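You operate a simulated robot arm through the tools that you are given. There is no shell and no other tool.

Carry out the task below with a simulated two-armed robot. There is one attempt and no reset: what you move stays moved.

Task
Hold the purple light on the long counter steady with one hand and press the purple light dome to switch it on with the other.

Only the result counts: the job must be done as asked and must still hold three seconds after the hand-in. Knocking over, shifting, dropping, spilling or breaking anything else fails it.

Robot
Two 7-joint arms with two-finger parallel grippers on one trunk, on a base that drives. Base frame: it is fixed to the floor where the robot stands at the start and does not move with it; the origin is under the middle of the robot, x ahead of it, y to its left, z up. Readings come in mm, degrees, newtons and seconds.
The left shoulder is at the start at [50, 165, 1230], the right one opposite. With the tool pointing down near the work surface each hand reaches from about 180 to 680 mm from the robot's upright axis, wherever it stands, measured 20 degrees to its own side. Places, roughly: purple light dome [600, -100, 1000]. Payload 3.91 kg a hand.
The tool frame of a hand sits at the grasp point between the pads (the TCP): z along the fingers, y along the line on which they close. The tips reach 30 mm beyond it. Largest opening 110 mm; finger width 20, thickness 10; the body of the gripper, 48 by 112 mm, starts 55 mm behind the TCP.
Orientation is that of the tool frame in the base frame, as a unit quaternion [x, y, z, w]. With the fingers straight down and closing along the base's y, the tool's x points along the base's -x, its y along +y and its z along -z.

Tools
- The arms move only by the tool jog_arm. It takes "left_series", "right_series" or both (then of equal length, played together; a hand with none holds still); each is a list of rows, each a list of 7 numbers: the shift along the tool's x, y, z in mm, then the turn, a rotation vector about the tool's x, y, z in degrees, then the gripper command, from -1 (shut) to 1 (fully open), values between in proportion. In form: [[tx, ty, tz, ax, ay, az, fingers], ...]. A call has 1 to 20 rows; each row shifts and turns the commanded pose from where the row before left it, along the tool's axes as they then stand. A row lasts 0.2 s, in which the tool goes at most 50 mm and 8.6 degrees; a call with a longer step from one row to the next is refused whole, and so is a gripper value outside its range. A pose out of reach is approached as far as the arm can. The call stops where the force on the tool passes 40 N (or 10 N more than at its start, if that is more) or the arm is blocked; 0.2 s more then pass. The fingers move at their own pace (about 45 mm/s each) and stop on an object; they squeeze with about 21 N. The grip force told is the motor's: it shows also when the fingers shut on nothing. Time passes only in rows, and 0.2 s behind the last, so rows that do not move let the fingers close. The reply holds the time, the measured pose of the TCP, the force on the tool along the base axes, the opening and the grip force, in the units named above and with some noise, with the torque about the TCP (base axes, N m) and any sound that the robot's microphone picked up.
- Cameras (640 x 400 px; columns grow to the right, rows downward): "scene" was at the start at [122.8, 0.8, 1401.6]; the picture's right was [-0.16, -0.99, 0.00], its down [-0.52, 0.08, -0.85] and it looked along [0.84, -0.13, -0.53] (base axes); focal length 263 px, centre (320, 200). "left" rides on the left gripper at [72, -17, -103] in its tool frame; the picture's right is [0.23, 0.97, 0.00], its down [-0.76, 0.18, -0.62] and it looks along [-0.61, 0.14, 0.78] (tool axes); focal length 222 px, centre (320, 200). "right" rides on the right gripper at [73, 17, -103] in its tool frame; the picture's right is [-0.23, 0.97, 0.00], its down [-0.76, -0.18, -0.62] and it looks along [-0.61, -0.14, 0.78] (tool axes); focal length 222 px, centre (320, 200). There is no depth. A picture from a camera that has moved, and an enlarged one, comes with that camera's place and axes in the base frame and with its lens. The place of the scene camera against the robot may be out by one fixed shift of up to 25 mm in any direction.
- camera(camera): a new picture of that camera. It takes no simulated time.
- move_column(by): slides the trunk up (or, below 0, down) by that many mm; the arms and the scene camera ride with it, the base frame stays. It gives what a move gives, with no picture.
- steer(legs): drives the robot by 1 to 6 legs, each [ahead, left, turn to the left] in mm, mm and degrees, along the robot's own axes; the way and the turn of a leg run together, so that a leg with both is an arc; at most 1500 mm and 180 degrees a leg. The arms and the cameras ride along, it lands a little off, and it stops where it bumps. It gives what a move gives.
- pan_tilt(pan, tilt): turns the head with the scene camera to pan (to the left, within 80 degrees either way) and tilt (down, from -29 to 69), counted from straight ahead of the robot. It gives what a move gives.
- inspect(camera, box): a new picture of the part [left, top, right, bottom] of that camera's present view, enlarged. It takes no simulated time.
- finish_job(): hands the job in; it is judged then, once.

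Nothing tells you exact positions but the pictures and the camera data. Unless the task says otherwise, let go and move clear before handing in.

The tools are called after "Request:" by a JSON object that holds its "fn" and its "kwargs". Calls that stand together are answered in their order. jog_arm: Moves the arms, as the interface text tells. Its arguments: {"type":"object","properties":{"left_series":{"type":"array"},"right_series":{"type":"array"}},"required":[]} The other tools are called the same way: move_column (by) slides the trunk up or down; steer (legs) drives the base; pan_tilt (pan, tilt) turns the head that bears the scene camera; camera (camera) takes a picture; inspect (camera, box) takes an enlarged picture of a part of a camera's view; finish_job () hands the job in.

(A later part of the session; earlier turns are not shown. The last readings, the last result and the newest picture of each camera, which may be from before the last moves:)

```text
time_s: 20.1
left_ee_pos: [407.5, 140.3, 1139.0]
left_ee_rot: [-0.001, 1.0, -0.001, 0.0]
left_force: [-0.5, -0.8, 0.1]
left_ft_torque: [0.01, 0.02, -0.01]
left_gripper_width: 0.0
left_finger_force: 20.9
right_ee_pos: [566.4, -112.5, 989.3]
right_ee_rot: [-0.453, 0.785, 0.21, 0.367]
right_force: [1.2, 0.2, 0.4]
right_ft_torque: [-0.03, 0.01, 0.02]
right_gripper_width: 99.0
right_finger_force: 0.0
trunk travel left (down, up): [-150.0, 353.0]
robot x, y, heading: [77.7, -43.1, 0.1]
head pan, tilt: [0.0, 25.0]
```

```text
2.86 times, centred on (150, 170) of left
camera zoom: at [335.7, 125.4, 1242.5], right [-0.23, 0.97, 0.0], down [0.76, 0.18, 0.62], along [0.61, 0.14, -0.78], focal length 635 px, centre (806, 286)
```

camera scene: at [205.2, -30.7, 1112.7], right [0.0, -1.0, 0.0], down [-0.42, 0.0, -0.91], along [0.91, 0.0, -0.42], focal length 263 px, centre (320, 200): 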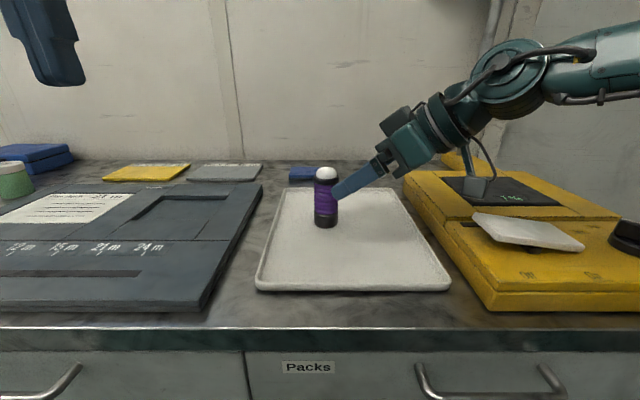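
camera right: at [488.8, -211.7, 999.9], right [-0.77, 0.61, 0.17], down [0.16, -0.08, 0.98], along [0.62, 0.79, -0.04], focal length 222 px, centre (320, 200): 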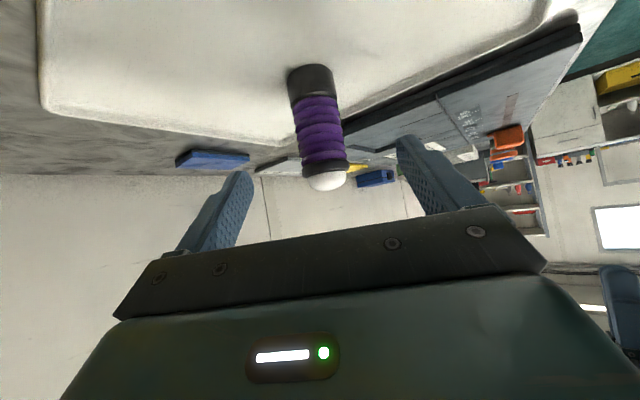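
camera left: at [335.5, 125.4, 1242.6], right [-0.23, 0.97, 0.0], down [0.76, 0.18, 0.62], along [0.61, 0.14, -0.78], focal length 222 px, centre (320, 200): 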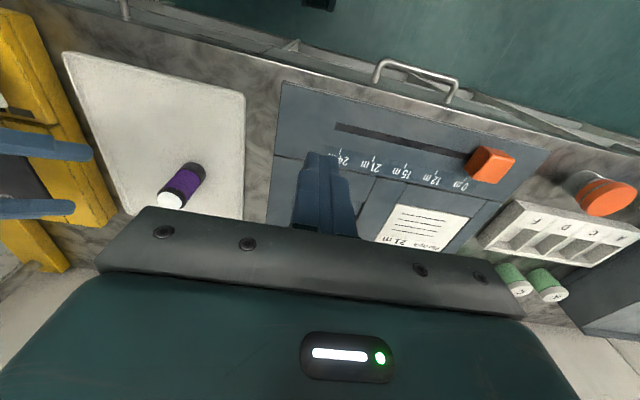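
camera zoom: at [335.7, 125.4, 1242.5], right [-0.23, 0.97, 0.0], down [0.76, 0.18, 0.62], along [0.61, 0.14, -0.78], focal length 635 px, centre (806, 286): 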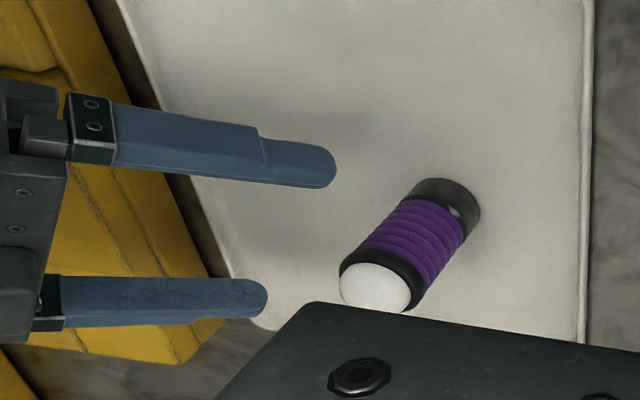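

Alignment checks out: the light axis at [600.5, -53] is within 1 mm of the centre plane between the fingers. I'll go in the remaining 83 mm with the fingers still open.

Request:
{"fn": "jog_arm", "kwargs": {"right_series": [[0.2, 0, 16.6, 0, 0, 0, 0.8], [0.2, 0, 16.6, 0, 0, 0, 0.8], [0.2, 0, 16.6, 0, 0, 0, 0.8], [0.2, 0, 16.6, 0, 0, 0, 0.8], [0.2, 0, 16.6, 0, 0, 0, 0.8]]}}

Request:
{"fn": "camera", "kwargs": {"camera": "scene"}}

Request:
{"fn": "inspect", "kwargs": {"camera": "scene", "box": [270, 130, 430, 240]}}

Request:
{"fn": "camera", "kwargs": {"camera": "right"}}

Request:
{"fn": "inspect", "kwargs": {"camera": "left", "box": [40, 100, 260, 240]}}

```text
time_s: 21.3
left_ee_pos: [407.3, 139.4, 1140.7]
left_ee_rot: [-0.001, 1.0, -0.001, 0.0]
left_force: [0.1, 0.4, -0.1]
left_ft_torque: [-0.04, -0.02, 0.0]
left_gripper_width: 0.0
left_finger_force: 21.5
right_ee_pos: [599.0, -64.6, 936.6]
right_ee_rot: [-0.454, 0.783, 0.214, 0.368]
right_force: [0.2, -0.2, -0.4]
right_ft_torque: [0.0, 0.0, 0.02]
right_gripper_width: 98.9
right_finger_force: 0.2
right hand out of reach, approached as far as the arm can: row 5
trunk travel left (down, up): [-150.0, 353.0]
robot x, y, heading: [78.8, -44.1, 0.2]
head pan, tilt: [0.0, 25.0]
```

```text
taken
camera scene: at [205.1, -30.7, 1112.7], right [0.0, -1.0, 0.0], down [-0.42, 0.0, -0.91], along [0.91, 0.0, -0.42], focal length 263 px, centre (320, 200)
```

scene: 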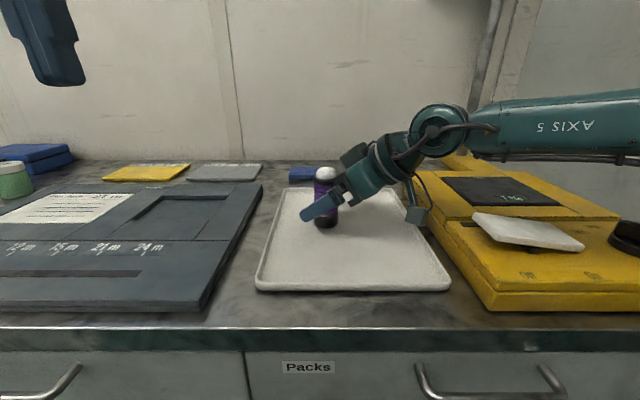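

```text
3.64 times, centred on (350, 185) of scene
camera zoom: at [205.1, -30.7, 1112.7], right [0.0, -1.0, 0.0], down [-0.42, 0.0, -0.91], along [0.91, 0.0, -0.42], focal length 957 px, centre (211, 254)
```

zoom: 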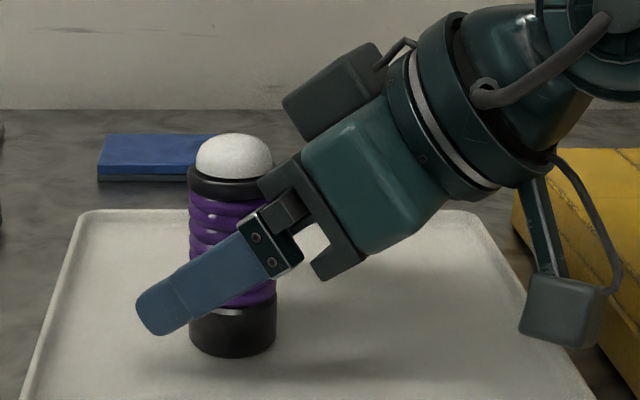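

```text
taken
camera right: at [521.8, -164.9, 946.2], right [-0.77, 0.61, 0.17], down [0.16, -0.08, 0.98], along [0.62, 0.79, -0.04], focal length 222 px, centre (320, 200)
```

right: 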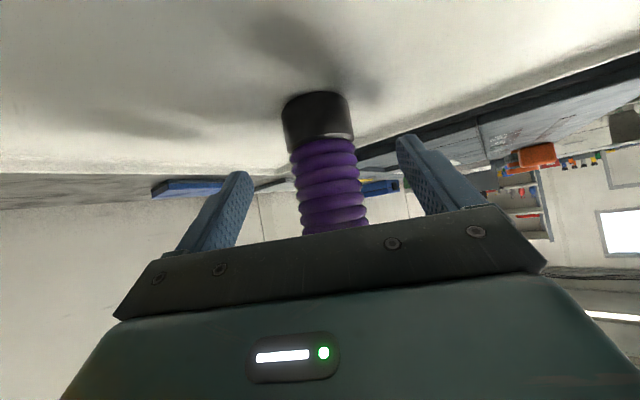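

```text
2.86 times, centred on (150, 170) of left
camera zoom: at [335.5, 125.4, 1242.6], right [-0.23, 0.97, 0.0], down [0.76, 0.18, 0.62], along [0.61, 0.14, -0.78], focal length 635 px, centre (806, 286)
```

zoom: 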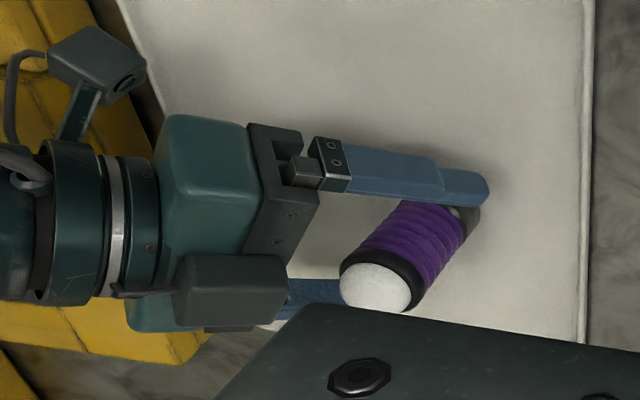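

The hand stopped about 6 mm short, with the grasp line at z≈927, which is still good. The light sits about 4.5 mm toward one finger, so I'll shift the hand sideways to centre it before closing.

Request:
{"fn": "jog_arm", "kwargs": {"right_series": [[0, 4.5, 0, 0, 0, 0, 0.8], [0, 0, 0, 0, 0, 0, 0.8]]}}

Request:
{"fn": "inspect", "kwargs": {"camera": "right", "box": [160, 70, 480, 270]}}

```text
time_s: 21.9
left_ee_pos: [407.1, 139.9, 1139.7]
left_ee_rot: [-0.001, 1.0, -0.001, 0.0]
left_force: [0.0, 0.0, -0.4]
left_ft_torque: [-0.02, 0.04, -0.02]
left_gripper_width: 0.0
left_finger_force: 20.7
right_ee_pos: [595.0, -65.8, 935.7]
right_ee_rot: [-0.455, 0.784, 0.213, 0.366]
right_force: [-1.1, 0.3, 0.5]
right_ft_torque: [0.04, 0.01, -0.02]
right_gripper_width: 99.2
right_finger_force: 0.1
trunk travel left (down, up): [-150.0, 353.0]
robot x, y, heading: [79.6, -50.6, 0.3]
head pan, tilt: [0.0, 25.0]
```

```text
2.00 times, centred on (320, 170) of right
camera zoom: at [517.5, -165.2, 946.1], right [-0.77, 0.61, 0.17], down [0.16, -0.08, 0.98], along [0.61, 0.79, -0.04], focal length 444 px, centre (320, 260)
```

zoom: 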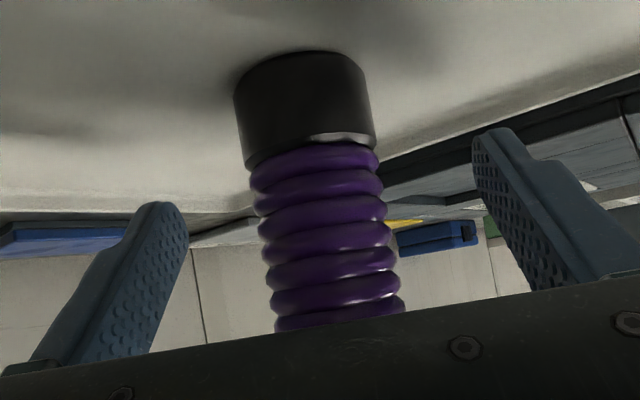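

The centring error is now about 1 mm. I'll close the fingers to just wider than the body and check the gap on each side.

Request:
{"fn": "jog_arm", "kwargs": {"right_series": [[0, 0, 0, 0, 0, 0, -0.1], [0, 0, 0, 0, 0, 0, -0.1], [0, 0, 0, 0, 0, 0, -0.1], [0, 0, 0, 0, 0, 0, -0.1]]}}

Request:
{"fn": "inspect", "kwargs": {"camera": "right", "box": [220, 80, 420, 230]}}

Request:
{"fn": "inspect", "kwargs": {"camera": "left", "box": [100, 140, 240, 230]}}

```text
time_s: 22.9
left_ee_pos: [408.2, 140.4, 1140.0]
left_ee_rot: [-0.001, 1.0, -0.001, 0.0]
left_force: [-0.2, -1.0, 1.0]
left_ft_torque: [-0.01, 0.03, -0.04]
left_gripper_width: 0.3
left_finger_force: 21.0
right_ee_pos: [595.2, -64.8, 935.6]
right_ee_rot: [-0.454, 0.784, 0.213, 0.366]
right_force: [-0.2, -0.2, 0.2]
right_ft_torque: [0.02, -0.02, 0.0]
right_gripper_width: 49.4
right_finger_force: 0.1
trunk travel left (down, up): [-150.0, 353.0]
robot x, y, heading: [79.3, -48.2, 0.1]
head pan, tilt: [0.0, 25.0]
```

```text
2.67 times, centred on (320, 155) of right
camera zoom: at [517.6, -165.2, 946.2], right [-0.77, 0.61, 0.17], down [0.16, -0.08, 0.98], along [0.61, 0.79, -0.04], focal length 592 px, centre (320, 320)
```

zoom: 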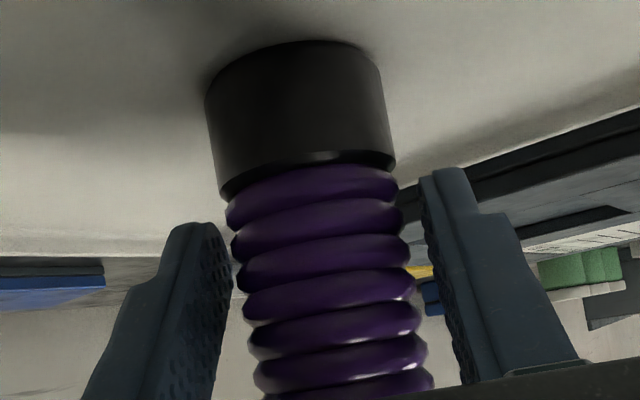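

```text
4.44 times, centred on (170, 185) of left
camera zoom: at [335.6, 125.4, 1242.6], right [-0.23, 0.97, 0.0], down [0.76, 0.18, 0.62], along [0.61, 0.14, -0.78], focal length 987 px, centre (987, 267)
```

zoom: 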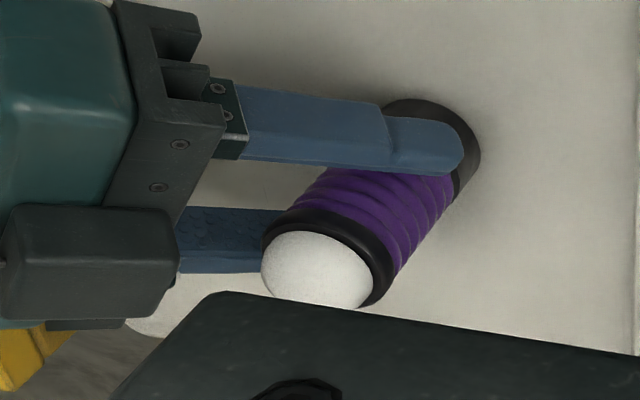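

The gaps on both sides look even. I'll close fully onto the purple body now.

Request:
{"fn": "jog_arm", "kwargs": {"right_series": [[0, 0, 0, 0, 0, 0, -0.3], [0, 0, 0, 0, 0, 0, -1], [0, 0, 0, 0, 0, 0, -1], [0, 0, 0, 0, 0, 0, -1]]}}

Request:
{"fn": "inspect", "kwargs": {"camera": "right", "box": [220, 80, 420, 230]}}

Request:
{"fn": "inspect", "kwargs": {"camera": "scene", "box": [270, 130, 430, 240]}}

```text
time_s: 23.9
left_ee_pos: [408.0, 139.4, 1139.9]
left_ee_rot: [-0.001, 1.0, -0.001, 0.0]
left_force: [-1.1, 0.4, 0.0]
left_ft_torque: [0.01, -0.04, 0.01]
left_gripper_width: 0.0
left_finger_force: 21.1
right_ee_pos: [594.8, -65.0, 935.6]
right_ee_rot: [-0.455, 0.784, 0.213, 0.366]
right_force: [-0.2, -0.3, -0.6]
right_ft_torque: [-0.01, -0.02, 0.01]
right_gripper_width: 40.4
right_finger_force: 21.5
trunk travel left (down, up): [-150.0, 353.0]
robot x, y, heading: [79.5, -45.7, 0.4]
head pan, tilt: [0.0, 25.0]
```

```text
2.67 times, centred on (320, 155) of right
camera zoom: at [517.5, -165.2, 946.2], right [-0.77, 0.61, 0.17], down [0.16, -0.08, 0.98], along [0.61, 0.79, -0.04], focal length 592 px, centre (320, 320)
```

zoom: 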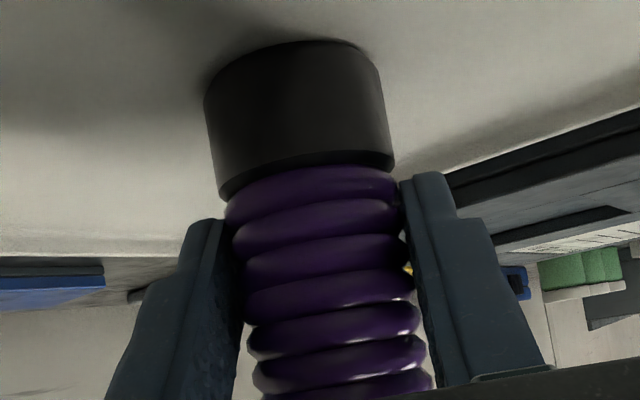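

```text
3.64 times, centred on (350, 185) of scene
camera zoom: at [205.1, -30.6, 1112.7], right [0.0, -1.0, 0.0], down [-0.42, 0.0, -0.91], along [0.91, 0.0, -0.42], focal length 957 px, centre (211, 254)
```

zoom: 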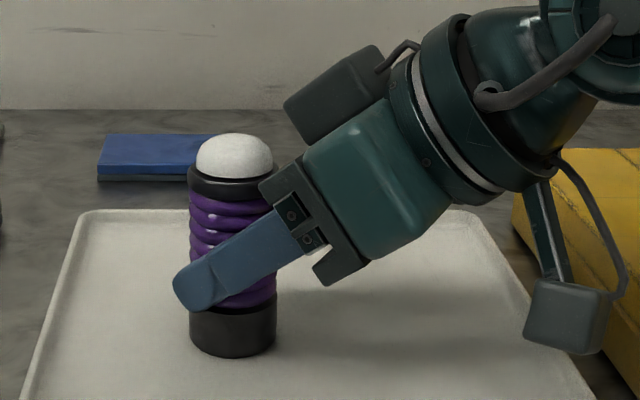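

The light is firmly gripped at 40.4 mm wide and 21 N, still upright, and the dome is clear. Next I'll turn the closed left hand in place (yaw 75°, then lean it 30° to the left) so it can press the dome from above without meeting the right hand.

Request:
{"fn": "jog_arm", "kwargs": {"left_series": [[0, 0, 0, 0, 0, 7.5, -1], [0, 0, 0, 0, 0, 7.5, -1], [0, 0, 0, 0, 0, 7.5, -1], [0, 0, 0, 0, 0, 7.5, -1], [0, 0, 0, 0, 0, 7.5, -1], [0, 0, 0, 0, 0, 7.5, -1], [0, 0, 0, 0, 0, 7.5, -1], [0, 0, 0, 0, 0, 7.5, -1], [0, 0, 0, 0, 0, 7.5, -1], [0, 0, 0, 0, 0, 7.5, -1], [0, 0, 0, 0, -7.5, 0, -1], [0, 0, 0, 0, -7.5, 0, -1], [0, 0, 0, 0, -7.5, 0, -1], [0, 0, 0, 0, -7.5, 0, -1]]}}

Request:
{"fn": "camera", "kwargs": {"camera": "scene"}}

Request:
{"fn": "camera", "kwargs": {"camera": "left"}}

```text
time_s: 26.9
left_ee_pos: [361.1, 87.1, 1070.6]
left_ee_rot: [0.587, 0.767, -0.158, 0.207]
left_force: [0.2, 0.8, 1.1]
left_ft_torque: [-0.01, 0.03, 0.02]
left_gripper_width: 0.0
left_finger_force: 20.9
left hand out of reach, approached as far as the arm can: row 6, 7, 8, 9, 10
right_ee_pos: [593.6, -65.1, 936.1]
right_ee_rot: [-0.454, 0.784, 0.212, 0.366]
right_force: [1.3, 0.5, -0.4]
right_ft_torque: [-0.04, 0.02, -0.02]
right_gripper_width: 40.1
right_finger_force: 21.4
trunk travel left (down, up): [-150.0, 353.0]
robot x, y, heading: [77.0, -46.2, 0.0]
head pan, tilt: [0.0, 25.0]
```

```text
taken
camera scene: at [205.1, -30.6, 1112.7], right [0.0, -1.0, 0.0], down [-0.42, 0.0, -0.91], along [0.91, 0.0, -0.42], focal length 263 px, centre (320, 200)
```

scene: 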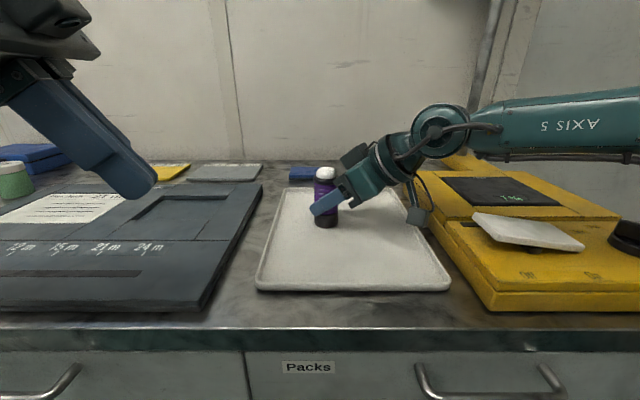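

```text
taken
camera left: at [314.7, 195.1, 1123.8], right [0.89, 0.44, -0.11], down [0.26, -0.29, 0.92], along [0.38, -0.85, -0.37], focal length 222 px, centre (320, 200)
```

left: 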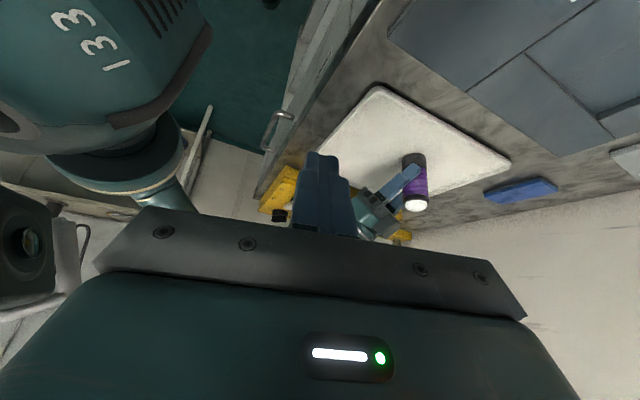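

The left hand reached the wanted orientation, but its position drifted inward while turning; nothing was touched and the right grip is unchanged. I'll move it forward in the open space and check that it tracks before going over the dome.

Request:
{"fn": "jog_arm", "kwargs": {"left_series": [[-12.7, 25.5, 2.7, 0, 0, 0, -1], [-12.7, 25.5, 2.7, 0, 0, 0, -1], [-12.7, 25.5, 2.7, 0, 0, 0, -1], [-12.7, 25.5, 2.7, 0, 0, 0, -1], [-12.7, 25.5, 2.7, 0, 0, 0, -1]]}}

Request:
{"fn": "camera", "kwargs": {"camera": "scene"}}

Request:
{"fn": "camera", "kwargs": {"camera": "left"}}

```text
time_s: 28.1
left_ee_pos: [460.2, 46.2, 1083.3]
left_ee_rot: [0.585, 0.768, -0.158, 0.206]
left_force: [-0.5, -0.5, -0.2]
left_ft_torque: [-0.04, -0.01, 0.03]
left_gripper_width: 0.0
left_finger_force: 21.0
left hand out of reach, approached as far as the arm can: row 4, 5
right_ee_pos: [594.9, -65.1, 935.9]
right_ee_rot: [-0.455, 0.784, 0.213, 0.366]
right_force: [0.5, -0.4, 1.1]
right_ft_torque: [-0.07, -0.05, -0.02]
right_gripper_width: 40.3
right_finger_force: 21.5
trunk travel left (down, up): [-150.0, 353.0]
robot x, y, heading: [81.0, -43.3, 0.3]
head pan, tilt: [0.0, 25.0]
```

```text
taken
camera scene: at [205.1, -30.6, 1112.7], right [0.0, -1.0, 0.0], down [-0.42, 0.0, -0.91], along [0.91, 0.0, -0.42], focal length 263 px, centre (320, 200)
```

scene: 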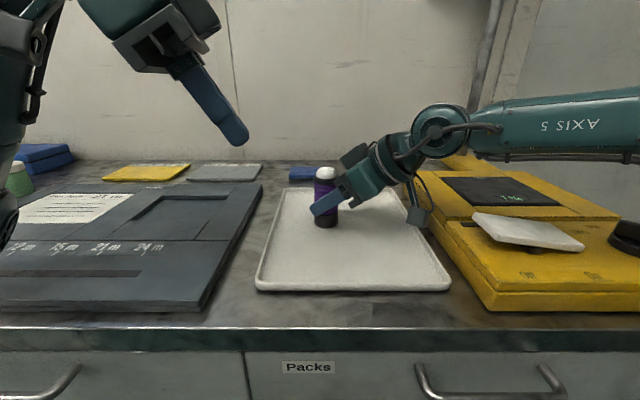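

```text
taken
camera left: at [414.5, 154.7, 1134.7], right [0.89, 0.45, -0.12], down [0.26, -0.29, 0.92], along [0.38, -0.85, -0.37], focal length 222 px, centre (320, 200)
```

left: 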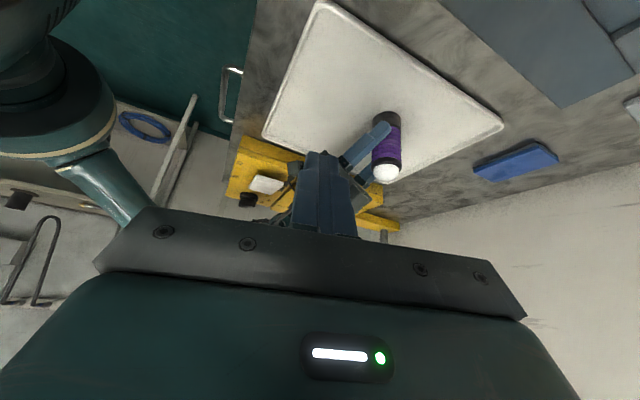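

Some rows were out of reach again, and I see part of the left arm at the left edge of the picture. I'll turn the head left to check how that arm is folded and that it's clear of the counter items.

Request:
{"fn": "pan_tilt", "kwargs": {"pan": 50, "tilt": 20}}

Request:
{"fn": "camera", "kwargs": {"camera": "scene"}}

```text
time_s: 29.3
left_ee_pos: [459.2, 47.2, 1081.7]
left_ee_rot: [0.586, 0.767, -0.158, 0.206]
left_force: [0.5, -0.8, 0.4]
left_ft_torque: [0.03, 0.01, 0.0]
left_gripper_width: 0.0
left_finger_force: 20.4
right_ee_pos: [595.6, -64.8, 936.6]
right_ee_rot: [-0.455, 0.784, 0.212, 0.366]
right_force: [-0.2, -1.4, 1.1]
right_ft_torque: [-0.04, -0.08, -0.01]
right_gripper_width: 40.3
right_finger_force: 21.2
trunk travel left (down, up): [-150.0, 353.0]
robot x, y, heading: [75.7, -47.7, -0.1]
head pan, tilt: [50.0, 20.0]
```

```text
taken
camera scene: at [172.8, 40.5, 1120.8], right [0.77, -0.64, 0.0], down [-0.22, -0.26, -0.94], along [0.6, 0.72, -0.34], focal length 263 px, centre (320, 200)
```

scene: 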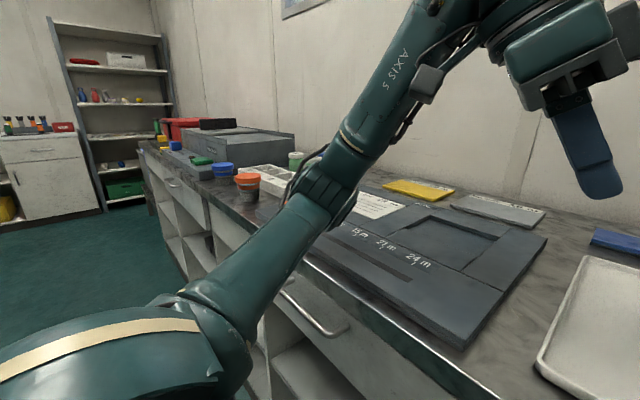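

The left elbow hangs at about [410, 325, 1015], clear of everything, but the left wrist is bent almost to its limit because the hand stands too steep. Leaning the hand further over (40° below level) will ease it, so I'll pitch in place and then look again.

Request:
{"fn": "jog_arm", "kwargs": {"left_series": [[0, 0, 0, 0, -6.67, 0, -1], [0, 0, 0, 0, -6.67, 0, -1], [0, 0, 0, 0, -6.66, 0, -1]]}}

Request:
{"fn": "camera", "kwargs": {"camera": "scene"}}

```text
time_s: 30.1
left_ee_pos: [451.7, 45.8, 1100.4]
left_ee_rot: [0.556, 0.713, -0.246, 0.349]
left_force: [-0.1, -0.1, 0.8]
left_ft_torque: [0.0, 0.0, 0.01]
left_gripper_width: 0.0
left_finger_force: 21.3
right_ee_pos: [593.5, -67.6, 941.4]
right_ee_rot: [-0.453, 0.783, 0.213, 0.368]
right_force: [0.2, 0.4, -2.3]
right_ft_torque: [-0.02, 0.01, 0.01]
right_gripper_width: 40.2
right_finger_force: 21.2
trunk travel left (down, up): [-150.0, 353.0]
robot x, y, heading: [77.0, -46.7, 0.0]
head pan, tilt: [50.0, 20.0]
```

```text
taken
camera scene: at [171.1, 37.1, 1125.9], right [0.77, -0.64, 0.0], down [-0.22, -0.26, -0.94], along [0.6, 0.72, -0.34], focal length 263 px, centre (320, 200)
```

scene: 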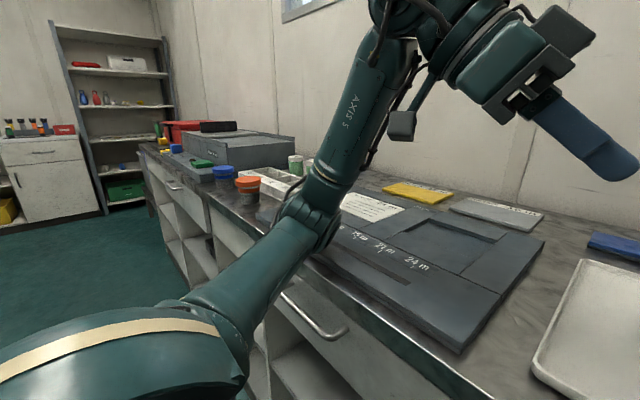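

Warning sign: the right hand and head camera both rose about 5 mm, so the left elbow has dropped and is bearing on the counter. I'll reverse that last motion immediately.

Request:
{"fn": "jog_arm", "kwargs": {"left_series": [[3.4, 2.5, 3.2, 0, 6.66, 0, -1], [3.4, 2.5, 3.2, 0, 6.67, 0, -1], [3.4, 2.5, 3.2, 0, 6.67, 0, -1]]}}

Request:
{"fn": "camera", "kwargs": {"camera": "scene"}}

```text
time_s: 30.9
left_ee_pos: [462.1, 48.5, 1066.4]
left_ee_rot: [0.586, 0.768, -0.158, 0.205]
left_force: [0.7, 0.0, 0.1]
left_ft_torque: [-0.05, 0.01, 0.03]
left_gripper_width: 0.0
left_finger_force: 20.7
left hand out of reach, approached as far as the arm can: row 3
right_ee_pos: [594.9, -65.3, 935.9]
right_ee_rot: [-0.454, 0.784, 0.212, 0.367]
right_force: [-0.9, -0.2, 5.7]
right_ft_torque: [-0.13, 0.08, 0.0]
right_gripper_width: 40.4
right_finger_force: 21.1
trunk travel left (down, up): [-150.0, 353.0]
robot x, y, heading: [80.5, -44.1, 0.1]
head pan, tilt: [50.0, 20.0]
```

```text
taken
camera scene: at [172.0, 40.1, 1120.0], right [0.77, -0.64, 0.0], down [-0.22, -0.26, -0.94], along [0.6, 0.72, -0.34], focal length 263 px, centre (320, 200)
```

scene: 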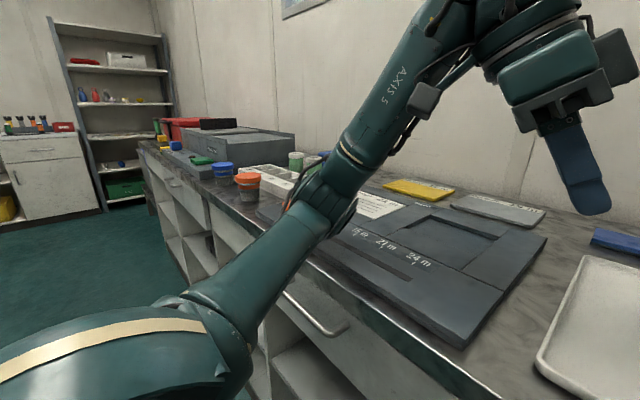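

The robot settled back and the right grip is as before (40.4 mm, same pose). The forced yaw is what folded the left elbow down, so I'll roll the left hand partly back while lifting and moving it forward, which should raise the elbow.

Request:
{"fn": "jog_arm", "kwargs": {"left_series": [[-9.8, 7, -7.4, 0, 0, -7, -1], [-9.8, 7, -7.4, 0, 0, -7, -1]]}}

Request:
{"fn": "camera", "kwargs": {"camera": "scene"}}

```text
time_s: 31.5
left_ee_pos: [478.1, 43.2, 1092.2]
left_ee_rot: [0.488, 0.833, -0.181, 0.185]
left_force: [-0.2, -0.9, -0.9]
left_ft_torque: [0.03, -0.01, 0.02]
left_gripper_width: 0.1
left_finger_force: 21.3
right_ee_pos: [594.3, -65.6, 935.4]
right_ee_rot: [-0.455, 0.784, 0.213, 0.365]
right_force: [-0.7, -1.2, 4.8]
right_ft_torque: [-0.08, -0.12, -0.01]
right_gripper_width: 40.4
right_finger_force: 20.8
trunk travel left (down, up): [-150.0, 353.0]
robot x, y, heading: [81.6, -43.8, 0.2]
head pan, tilt: [50.0, 20.0]
```

```text
taken
camera scene: at [172.4, 40.4, 1120.8], right [0.77, -0.64, 0.0], down [-0.22, -0.26, -0.94], along [0.6, 0.72, -0.34], focal length 263 px, centre (320, 200)
```

scene: 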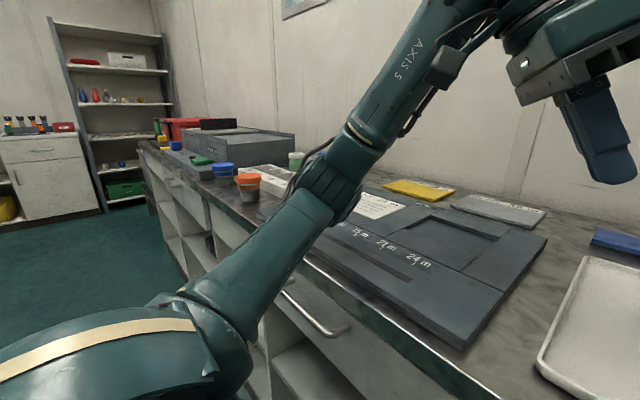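

The robot is level again and the elbow is rising. I'll continue rolling and moving forward and up.

Request:
{"fn": "jog_arm", "kwargs": {"left_series": [[-14.2, 8.9, -6.7, 0, 0, -7, -1], [-14.2, 8.9, -6.7, 0, 0, -7, -1], [-14.2, 8.9, -6.7, 0, 0, -7, -1]]}}

Request:
{"fn": "camera", "kwargs": {"camera": "scene"}}

```text
time_s: 32.3
left_ee_pos: [522.7, 38.1, 1122.7]
left_ee_rot: [0.328, 0.908, -0.212, 0.149]
left_force: [0.4, 0.3, -0.6]
left_ft_torque: [0.01, -0.03, 0.02]
left_gripper_width: 0.3
left_finger_force: 20.8
right_ee_pos: [594.6, -64.9, 935.8]
right_ee_rot: [-0.454, 0.784, 0.212, 0.367]
right_force: [0.9, -0.8, 3.3]
right_ft_torque: [-0.04, -0.1, 0.01]
right_gripper_width: 40.4
right_finger_force: 21.1
trunk travel left (down, up): [-150.0, 353.0]
robot x, y, heading: [78.3, -45.7, 0.2]
head pan, tilt: [50.0, 20.0]
```

```text
taken
camera scene: at [172.5, 40.6, 1120.8], right [0.77, -0.64, 0.0], down [-0.22, -0.26, -0.94], along [0.6, 0.72, -0.34], focal length 263 px, centre (320, 200)
```

scene: 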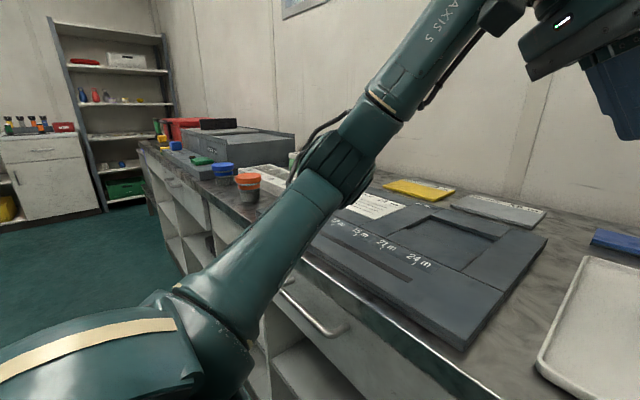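

The left arm now tracks without limits and the elbow is high. I'll bring the left fingertip over the dome at a safe height, about 90 mm above it.

Request:
{"fn": "jog_arm", "kwargs": {"left_series": [[-18.5, -0.5, 10.8, 0, 0, 0, -1], [-18.5, -0.5, 10.8, 0, 0, 0, -1], [-18.5, -0.5, 10.8, 0, 0, 0, -1], [-18.5, -0.5, 10.8, 0, 0, 0, -1], [-18.5, -0.5, 10.8, 0, 0, 0, -1]]}}

Request:
{"fn": "pan_tilt", "kwargs": {"pan": 0, "tilt": 20}}

Request:
{"fn": "camera", "kwargs": {"camera": "scene"}}

Request:
{"fn": "camera", "kwargs": {"camera": "left"}}

```text
time_s: 33.5
left_ee_pos: [594.9, -38.4, 1114.7]
left_ee_rot: [0.329, 0.908, -0.212, 0.149]
left_force: [0.0, -0.1, 0.3]
left_ft_torque: [-0.02, 0.0, 0.0]
left_gripper_width: 0.0
left_finger_force: 21.1
right_ee_pos: [594.0, -66.3, 935.7]
right_ee_rot: [-0.454, 0.784, 0.212, 0.366]
right_force: [-0.5, -1.0, 1.7]
right_ft_torque: [-0.05, -0.08, -0.02]
right_gripper_width: 40.5
right_finger_force: 21.7
trunk travel left (down, up): [-150.0, 353.0]
robot x, y, heading: [80.2, -45.2, 0.1]
head pan, tilt: [50.0, 20.0]
```

```text
time_s: 34.7
left_ee_pos: [594.2, -37.2, 1114.7]
left_ee_rot: [0.329, 0.908, -0.212, 0.149]
left_force: [-0.1, -0.8, -0.5]
left_ft_torque: [-0.01, -0.02, -0.02]
left_gripper_width: 0.0
left_finger_force: 20.7
right_ee_pos: [595.4, -65.2, 935.5]
right_ee_rot: [-0.454, 0.784, 0.212, 0.366]
right_force: [0.4, -0.7, 1.6]
right_ft_torque: [-0.05, -0.03, 0.01]
right_gripper_width: 40.2
right_finger_force: 21.0
trunk travel left (down, up): [-150.0, 353.0]
robot x, y, heading: [80.9, -42.3, 0.2]
head pan, tilt: [0.0, 20.0]
```

```text
taken
camera scene: at [206.0, -30.6, 1120.8], right [0.0, -1.0, 0.0], down [-0.34, 0.0, -0.94], along [0.94, 0.0, -0.34], focal length 263 px, centre (320, 200)
```

scene: 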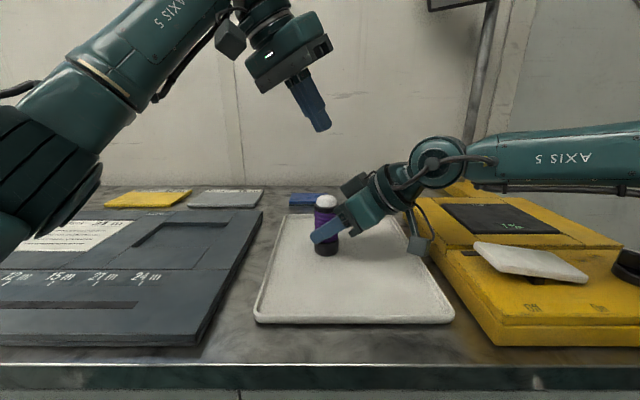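

```text
taken
camera left: at [517.0, 41.3, 1178.4], right [0.48, 0.8, -0.37], down [0.6, 0.02, 0.8], along [0.64, -0.6, -0.47], focal length 222 px, centre (320, 200)
```

left: 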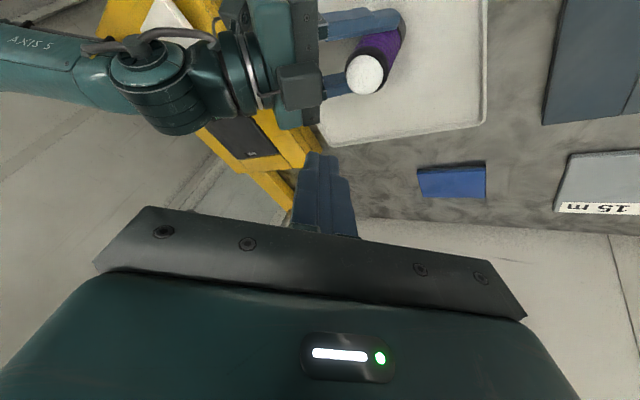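

The left fingertip is above the dome with good clearance. I'll enlarge the left and head views to fix the dome's exact position relative to the fingertip.

Request:
{"fn": "inspect", "kwargs": {"camera": "left", "box": [270, 20, 450, 180]}}

Request:
{"fn": "inspect", "kwargs": {"camera": "scene", "box": [240, 60, 440, 270]}}

```text
2.50 times, centred on (360, 100) of left
camera zoom: at [517.0, 41.3, 1178.4], right [0.48, 0.8, -0.37], down [0.6, 0.02, 0.8], along [0.64, -0.6, -0.47], focal length 555 px, centre (220, 450)
```

zoom: 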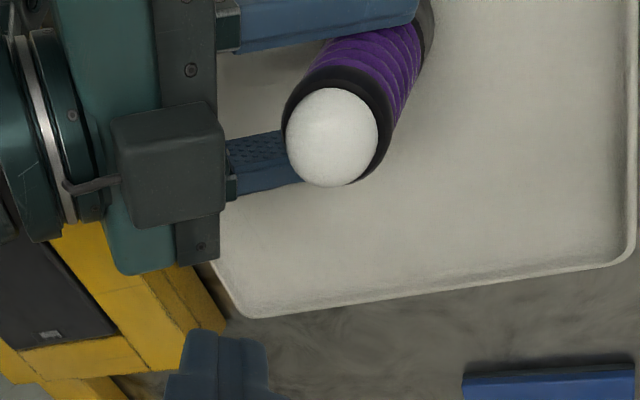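

```text
1.90 times, centred on (340, 165) of scene
camera zoom: at [206.0, -30.6, 1120.8], right [0.0, -1.0, 0.0], down [-0.34, 0.0, -0.94], along [0.94, 0.0, -0.34], focal length 501 px, centre (282, 267)
```

zoom: 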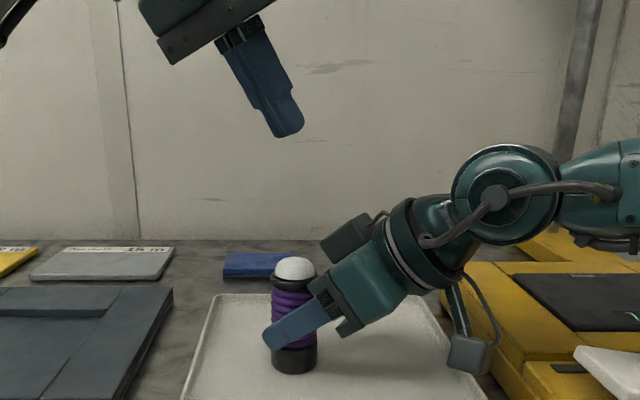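

The left camera puts the tip within about 2 mm of the dome axis, but the head view hints at a small sideways offset. I'll enlarge the fingertip in the head view to check.

Request:
{"fn": "inspect", "kwargs": {"camera": "scene", "box": [280, 60, 370, 140]}}

Request:
{"fn": "inspect", "kwargs": {"camera": "scene", "box": [280, 175, 370, 265]}}

```text
5.00 times, centred on (325, 100) of scene
camera zoom: at [206.0, -30.6, 1120.8], right [0.0, -1.0, 0.0], down [-0.34, 0.0, -0.94], along [0.94, 0.0, -0.34], focal length 1315 px, centre (295, 700)
```

zoom: 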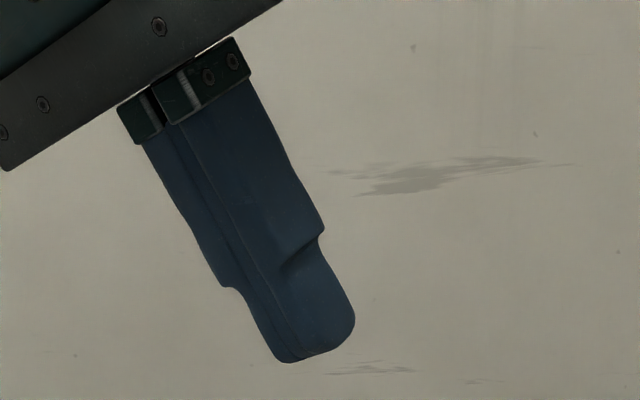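

```text
4.44 times, centred on (325, 220) of scene
camera zoom: at [206.0, -30.6, 1120.8], right [0.0, -1.0, 0.0], down [-0.34, 0.0, -0.94], along [0.94, 0.0, -0.34], focal length 1169 px, centre (298, 111)
```

zoom: 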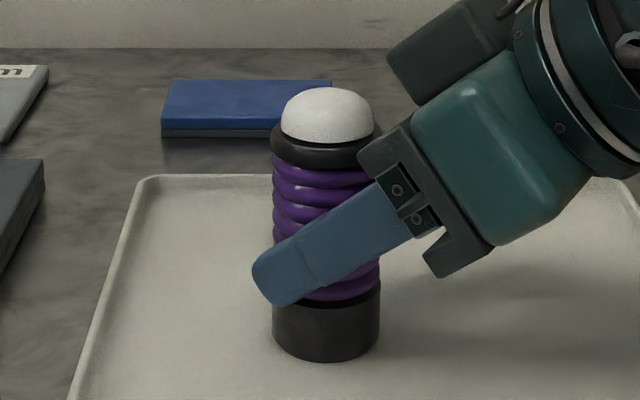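

The views agree within about 3 mm, and the tip is essentially over the dome. I'll descend 85 mm straight down, stopping roughly 15 mm above contact, and re-check clearances to the right hand.

Request:
{"fn": "jog_arm", "kwargs": {"left_series": [[8.2, 6.1, 18.6, 0, 0, 0, -1], [8.2, 6.1, 18.6, 0, 0, 0, -1], [8.2, 6.1, 18.6, 0, 0, 0, -1], [8.2, 6.1, 18.6, 0, 0, 0, -1]]}}

Request:
{"fn": "camera", "kwargs": {"camera": "scene"}}

Request:
{"fn": "inspect", "kwargs": {"camera": "scene", "box": [260, 130, 400, 220]}}

Request:
{"fn": "inspect", "kwargs": {"camera": "left", "box": [240, 60, 440, 200]}}

```text
time_s: 35.7
left_ee_pos: [596.2, -39.4, 1030.1]
left_ee_rot: [0.329, 0.908, -0.213, 0.15]
left_force: [0.2, 0.0, 0.2]
left_ft_torque: [-0.01, -0.02, 0.01]
left_gripper_width: 0.0
left_finger_force: 21.0
right_ee_pos: [594.3, -64.2, 935.3]
right_ee_rot: [-0.454, 0.784, 0.211, 0.366]
right_force: [-0.6, -0.5, 0.3]
right_ft_torque: [0.05, -0.05, 0.02]
right_gripper_width: 40.1
right_finger_force: 21.6
trunk travel left (down, up): [-150.0, 353.0]
robot x, y, heading: [79.6, -46.0, -0.0]
head pan, tilt: [0.0, 20.0]
```

```text
taken
camera scene: at [206.1, -30.6, 1120.8], right [0.0, -1.0, 0.0], down [-0.34, 0.0, -0.94], along [0.94, 0.0, -0.34], focal length 263 px, centre (320, 200)
```

scene: 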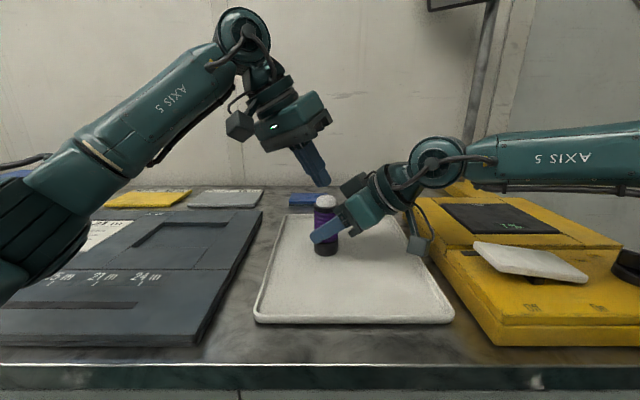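

```text
4.44 times, centred on (330, 175) of scene
camera zoom: at [206.1, -30.6, 1120.8], right [0.0, -1.0, 0.0], down [-0.34, 0.0, -0.94], along [0.94, 0.0, -0.34], focal length 1169 px, centre (276, 311)
```

zoom: 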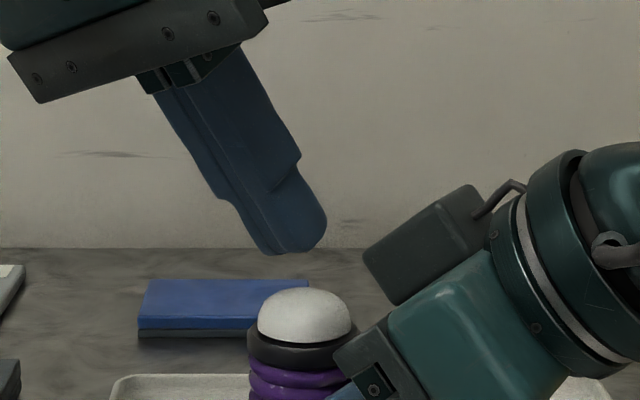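

```text
2.86 times, centred on (340, 130) of left
camera zoom: at [518.7, 40.3, 1093.2], right [0.48, 0.8, -0.37], down [0.6, 0.02, 0.8], along [0.64, -0.6, -0.47], focal length 635 px, centre (263, 400)
```

zoom: 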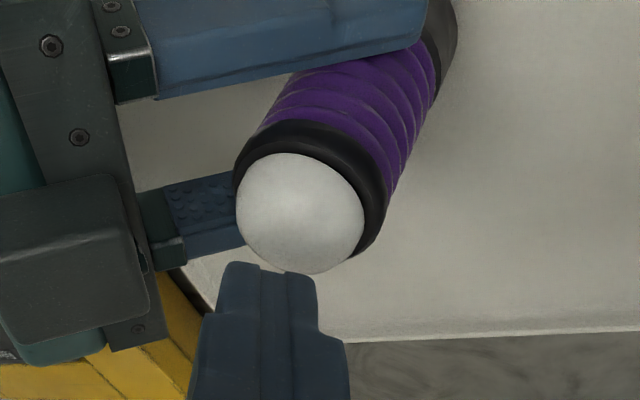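

The tip is about 15 mm above the dome and clear of the right hand's housing. I'll come down slowly in small steps until contact, watching the force.

Request:
{"fn": "jog_arm", "kwargs": {"left_series": [[2.05, 1.43, 4.33, 0, 0, 0, -1], [2.05, 1.43, 4.33, 0, 0, 0, -1], [0.82, 0.57, 1.73, 0, 0, 0, -1], [0.82, 0.57, 1.73, 0, 0, 0, -1]]}}

Request:
{"fn": "inspect", "kwargs": {"camera": "scene", "box": [260, 150, 400, 240]}}

Request:
{"fn": "inspect", "kwargs": {"camera": "left", "box": [240, 60, 440, 200]}}

```text
time_s: 36.7
left_ee_pos: [597.5, -39.4, 1016.7]
left_ee_rot: [0.329, 0.908, -0.213, 0.148]
left_force: [-0.2, 0.1, -0.4]
left_ft_torque: [-0.04, 0.01, 0.01]
left_gripper_width: 0.2
left_finger_force: 20.9
right_ee_pos: [594.0, -65.0, 935.8]
right_ee_rot: [-0.454, 0.784, 0.212, 0.367]
right_force: [0.0, 0.1, 0.4]
right_ft_torque: [-0.07, -0.01, 0.02]
right_gripper_width: 40.1
right_finger_force: 21.0
trunk travel left (down, up): [-150.0, 353.0]
robot x, y, heading: [79.4, -45.4, -0.0]
head pan, tilt: [0.0, 20.0]
```

```text
4.44 times, centred on (330, 195) of scene
camera zoom: at [206.1, -30.7, 1120.8], right [0.0, -1.0, 0.0], down [-0.34, 0.0, -0.94], along [0.94, 0.0, -0.34], focal length 1169 px, centre (276, 222)
```

zoom: 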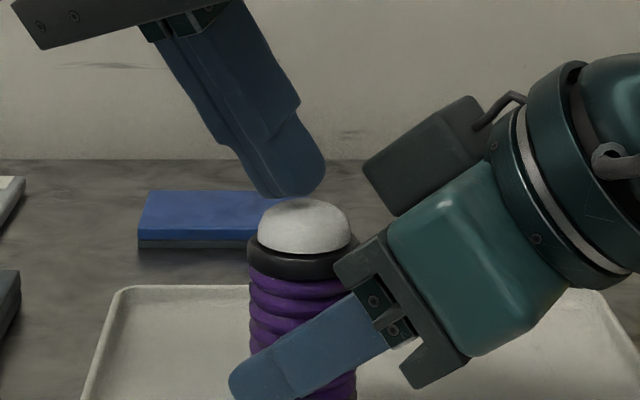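

```text
2.86 times, centred on (340, 130) of left
camera zoom: at [520.3, 40.3, 1080.5], right [0.48, 0.8, -0.37], down [0.6, 0.02, 0.8], along [0.64, -0.6, -0.47], focal length 635 px, centre (263, 400)
```

zoom: 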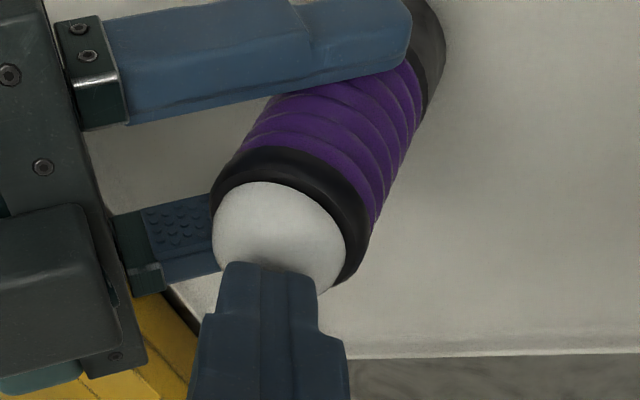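

The fingertip is within a couple of millimetres of the dome (its shadow shows on it). I'll now press down in 1 mm steps.

Request:
{"fn": "jog_arm", "kwargs": {"left_series": [[0.41, 0.29, 0.87, 0, 0, 0, -1], [0.41, 0.29, 0.87, 0, 0, 0, -1], [0.41, 0.29, 0.87, 0, 0, 0, -1], [0.41, 0.29, 0.87, 0, 0, 0, -1]]}}

Request:
{"fn": "inspect", "kwargs": {"camera": "scene", "box": [260, 150, 400, 240]}}

```text
time_s: 37.7
left_ee_pos: [598.8, -40.0, 1013.8]
left_ee_rot: [0.33, 0.908, -0.213, 0.149]
left_force: [-0.4, 2.1, 1.7]
left_ft_torque: [0.05, 0.01, 0.0]
left_gripper_width: 0.0
left_finger_force: 21.0
right_ee_pos: [595.6, -65.8, 936.6]
right_ee_rot: [-0.453, 0.785, 0.212, 0.366]
right_force: [0.1, -0.3, -1.1]
right_ft_torque: [0.08, 0.01, -0.02]
right_gripper_width: 40.4
right_finger_force: 21.3
trunk travel left (down, up): [-150.0, 353.0]
robot x, y, heading: [80.1, -42.0, 0.0]
head pan, tilt: [0.0, 20.0]
```

```text
4.44 times, centred on (330, 195) of scene
camera zoom: at [206.0, -30.6, 1120.8], right [0.0, -1.0, 0.0], down [-0.34, 0.0, -0.94], along [0.94, 0.0, -0.34], focal length 1169 px, centre (276, 222)
```

zoom: 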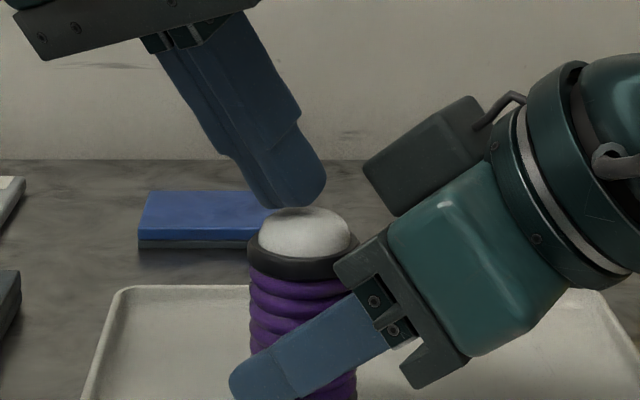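

Contact is made (about 2–3 N) and the dome appears to be moving down. I'll keep pressing in 1 mm steps.

Request:
{"fn": "jog_arm", "kwargs": {"left_series": [[0.41, 0.29, 0.87, 0, 0, 0, -1], [0.41, 0.29, 0.87, 0, 0, 0, -1], [0.41, 0.29, 0.87, 0, 0, 0, -1]]}}

Request:
{"fn": "inspect", "kwargs": {"camera": "scene", "box": [260, 150, 400, 240]}}

Request:
{"fn": "inspect", "kwargs": {"camera": "left", "box": [240, 60, 440, 200]}}

```text
time_s: 38.5
left_ee_pos: [597.4, -39.8, 1009.5]
left_ee_rot: [0.329, 0.908, -0.213, 0.15]
left_force: [1.7, 1.5, 6.1]
left_ft_torque: [-0.01, -0.02, 0.01]
left_gripper_width: 0.3
left_finger_force: 20.7
right_ee_pos: [594.3, -65.3, 935.4]
right_ee_rot: [-0.455, 0.784, 0.212, 0.366]
right_force: [0.5, -1.1, -2.9]
right_ft_torque: [0.07, -0.2, 0.0]
right_gripper_width: 40.3
right_finger_force: 21.0
trunk travel left (down, up): [-150.0, 353.0]
robot x, y, heading: [78.1, -45.5, -0.2]
head pan, tilt: [0.0, 20.0]
heard: click
```

```text
4.44 times, centred on (330, 195) of scene
camera zoom: at [206.0, -30.6, 1120.9], right [0.0, -1.0, 0.0], down [-0.34, 0.0, -0.94], along [0.94, 0.0, -0.34], focal length 1169 px, centre (276, 222)
```

zoom: 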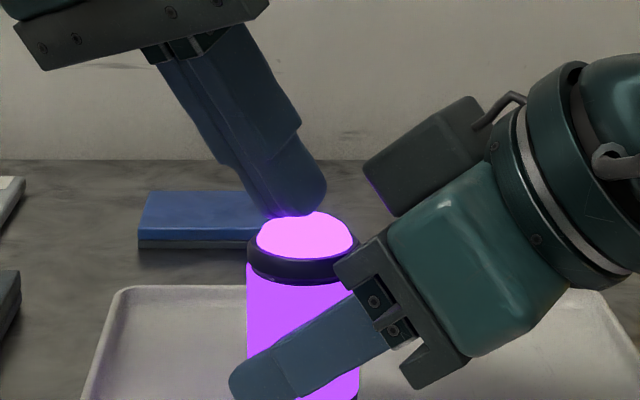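

```text
2.86 times, centred on (340, 130) of left
camera zoom: at [519.9, 40.1, 1073.1], right [0.48, 0.8, -0.37], down [0.6, 0.02, 0.8], along [0.64, -0.61, -0.47], focal length 635 px, centre (263, 400)
```

zoom: 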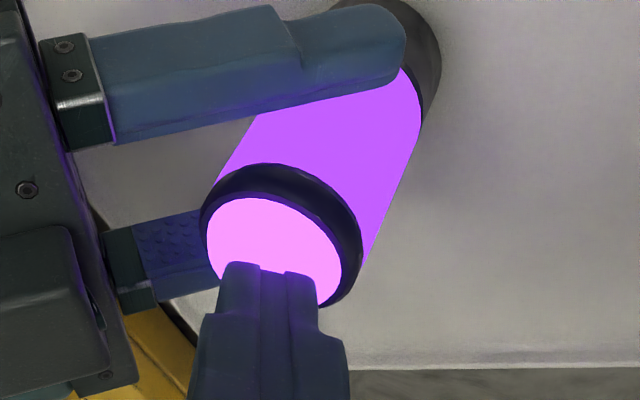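

There was a click and the light glows purple, so it is on. I'll lift the left finger straight up off the dome and check that it stays lit.

Request:
{"fn": "jog_arm", "kwargs": {"left_series": [[-2.05, -1.43, -4.33, 0, 0, 0, -1], [-4.1, -2.87, -8.66, 0, 0, 0, -1], [-8.2, -5.74, -17.3, 0, 0, 0, -1], [-8.2, -5.74, -17.3, 0, 0, 0, -1], [-8.2, -5.74, -17.3, 0, 0, 0, -1], [-8.2, -5.74, -17.3, 0, 0, 0, -1]]}}

Request:
{"fn": "camera", "kwargs": {"camera": "scene"}}

```text
time_s: 39.9
left_ee_pos: [599.0, -38.9, 1104.0]
left_ee_rot: [0.329, 0.908, -0.212, 0.148]
left_force: [-0.4, 0.2, 1.0]
left_ft_torque: [0.03, -0.01, -0.01]
left_gripper_width: 0.0
left_finger_force: 21.2
right_ee_pos: [594.1, -65.6, 935.2]
right_ee_rot: [-0.454, 0.784, 0.212, 0.366]
right_force: [-0.6, -0.2, 0.6]
right_ft_torque: [-0.04, -0.05, 0.01]
right_gripper_width: 40.1
right_finger_force: 20.8
trunk travel left (down, up): [-150.0, 353.0]
robot x, y, heading: [77.9, -45.1, 0.2]
head pan, tilt: [0.0, 20.0]
```

```text
taken
camera scene: at [206.0, -30.8, 1120.8], right [0.0, -1.0, 0.0], down [-0.34, 0.0, -0.94], along [0.94, 0.0, -0.34], focal length 263 px, centre (320, 200)
```

scene: 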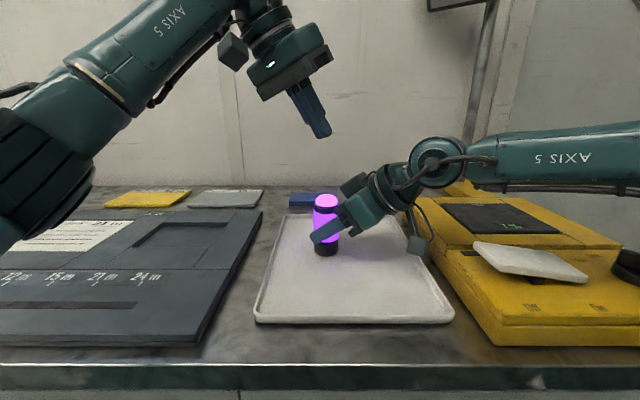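

The light stays lit with the finger off. Next I'll open the right hand gently and check the light stands by itself before retreating.

Request:
{"fn": "jog_arm", "kwargs": {"right_series": [[0, 0, 0, 0, 0, 0, -0.2], [0, 0, 0, 0, 0, 0, 0.0], [0, 0, 0, 0, 0, 0, 0.3], [0, 0, 0, 0, 0, 0, 0.6], [0, 0, 0, 0, 0, 0, 0.8], [0, 0, 0, 0, 0, 0, 0.8]]}}

Request:
{"fn": "inspect", "kwargs": {"camera": "scene", "box": [260, 170, 400, 270]}}

Request:
{"fn": "camera", "kwargs": {"camera": "right"}}

```text
time_s: 41.3
left_ee_pos: [600.4, -38.9, 1104.1]
left_ee_rot: [0.329, 0.908, -0.212, 0.15]
left_force: [-0.5, 0.0, -0.7]
left_ft_torque: [-0.03, 0.0, 0.01]
left_gripper_width: 0.1
left_finger_force: 20.9
right_ee_pos: [594.7, -64.9, 936.7]
right_ee_rot: [-0.455, 0.784, 0.212, 0.366]
right_force: [-0.4, -0.1, -0.4]
right_ft_torque: [0.02, 0.01, -0.02]
right_gripper_width: 99.1
right_finger_force: 0.1
trunk travel left (down, up): [-150.0, 353.0]
robot x, y, heading: [76.4, -46.4, 0.0]
head pan, tilt: [0.0, 20.0]
```

```text
4.00 times, centred on (330, 220) of scene
camera zoom: at [206.1, -30.7, 1120.8], right [0.0, -1.0, 0.0], down [-0.34, 0.0, -0.94], along [0.94, 0.0, -0.34], focal length 1052 px, centre (280, 120)
```

zoom: 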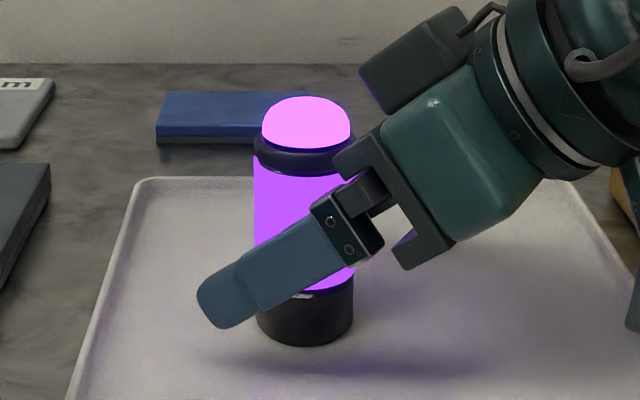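

```text
taken
camera right: at [517.6, -165.2, 946.2], right [-0.77, 0.61, 0.17], down [0.16, -0.08, 0.98], along [0.61, 0.79, -0.04], focal length 222 px, centre (320, 200)
```

right: 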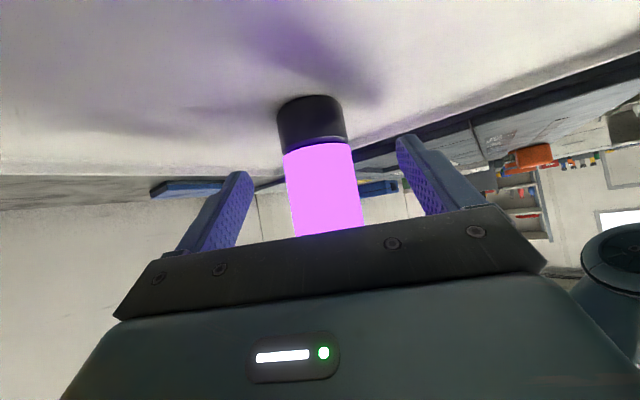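

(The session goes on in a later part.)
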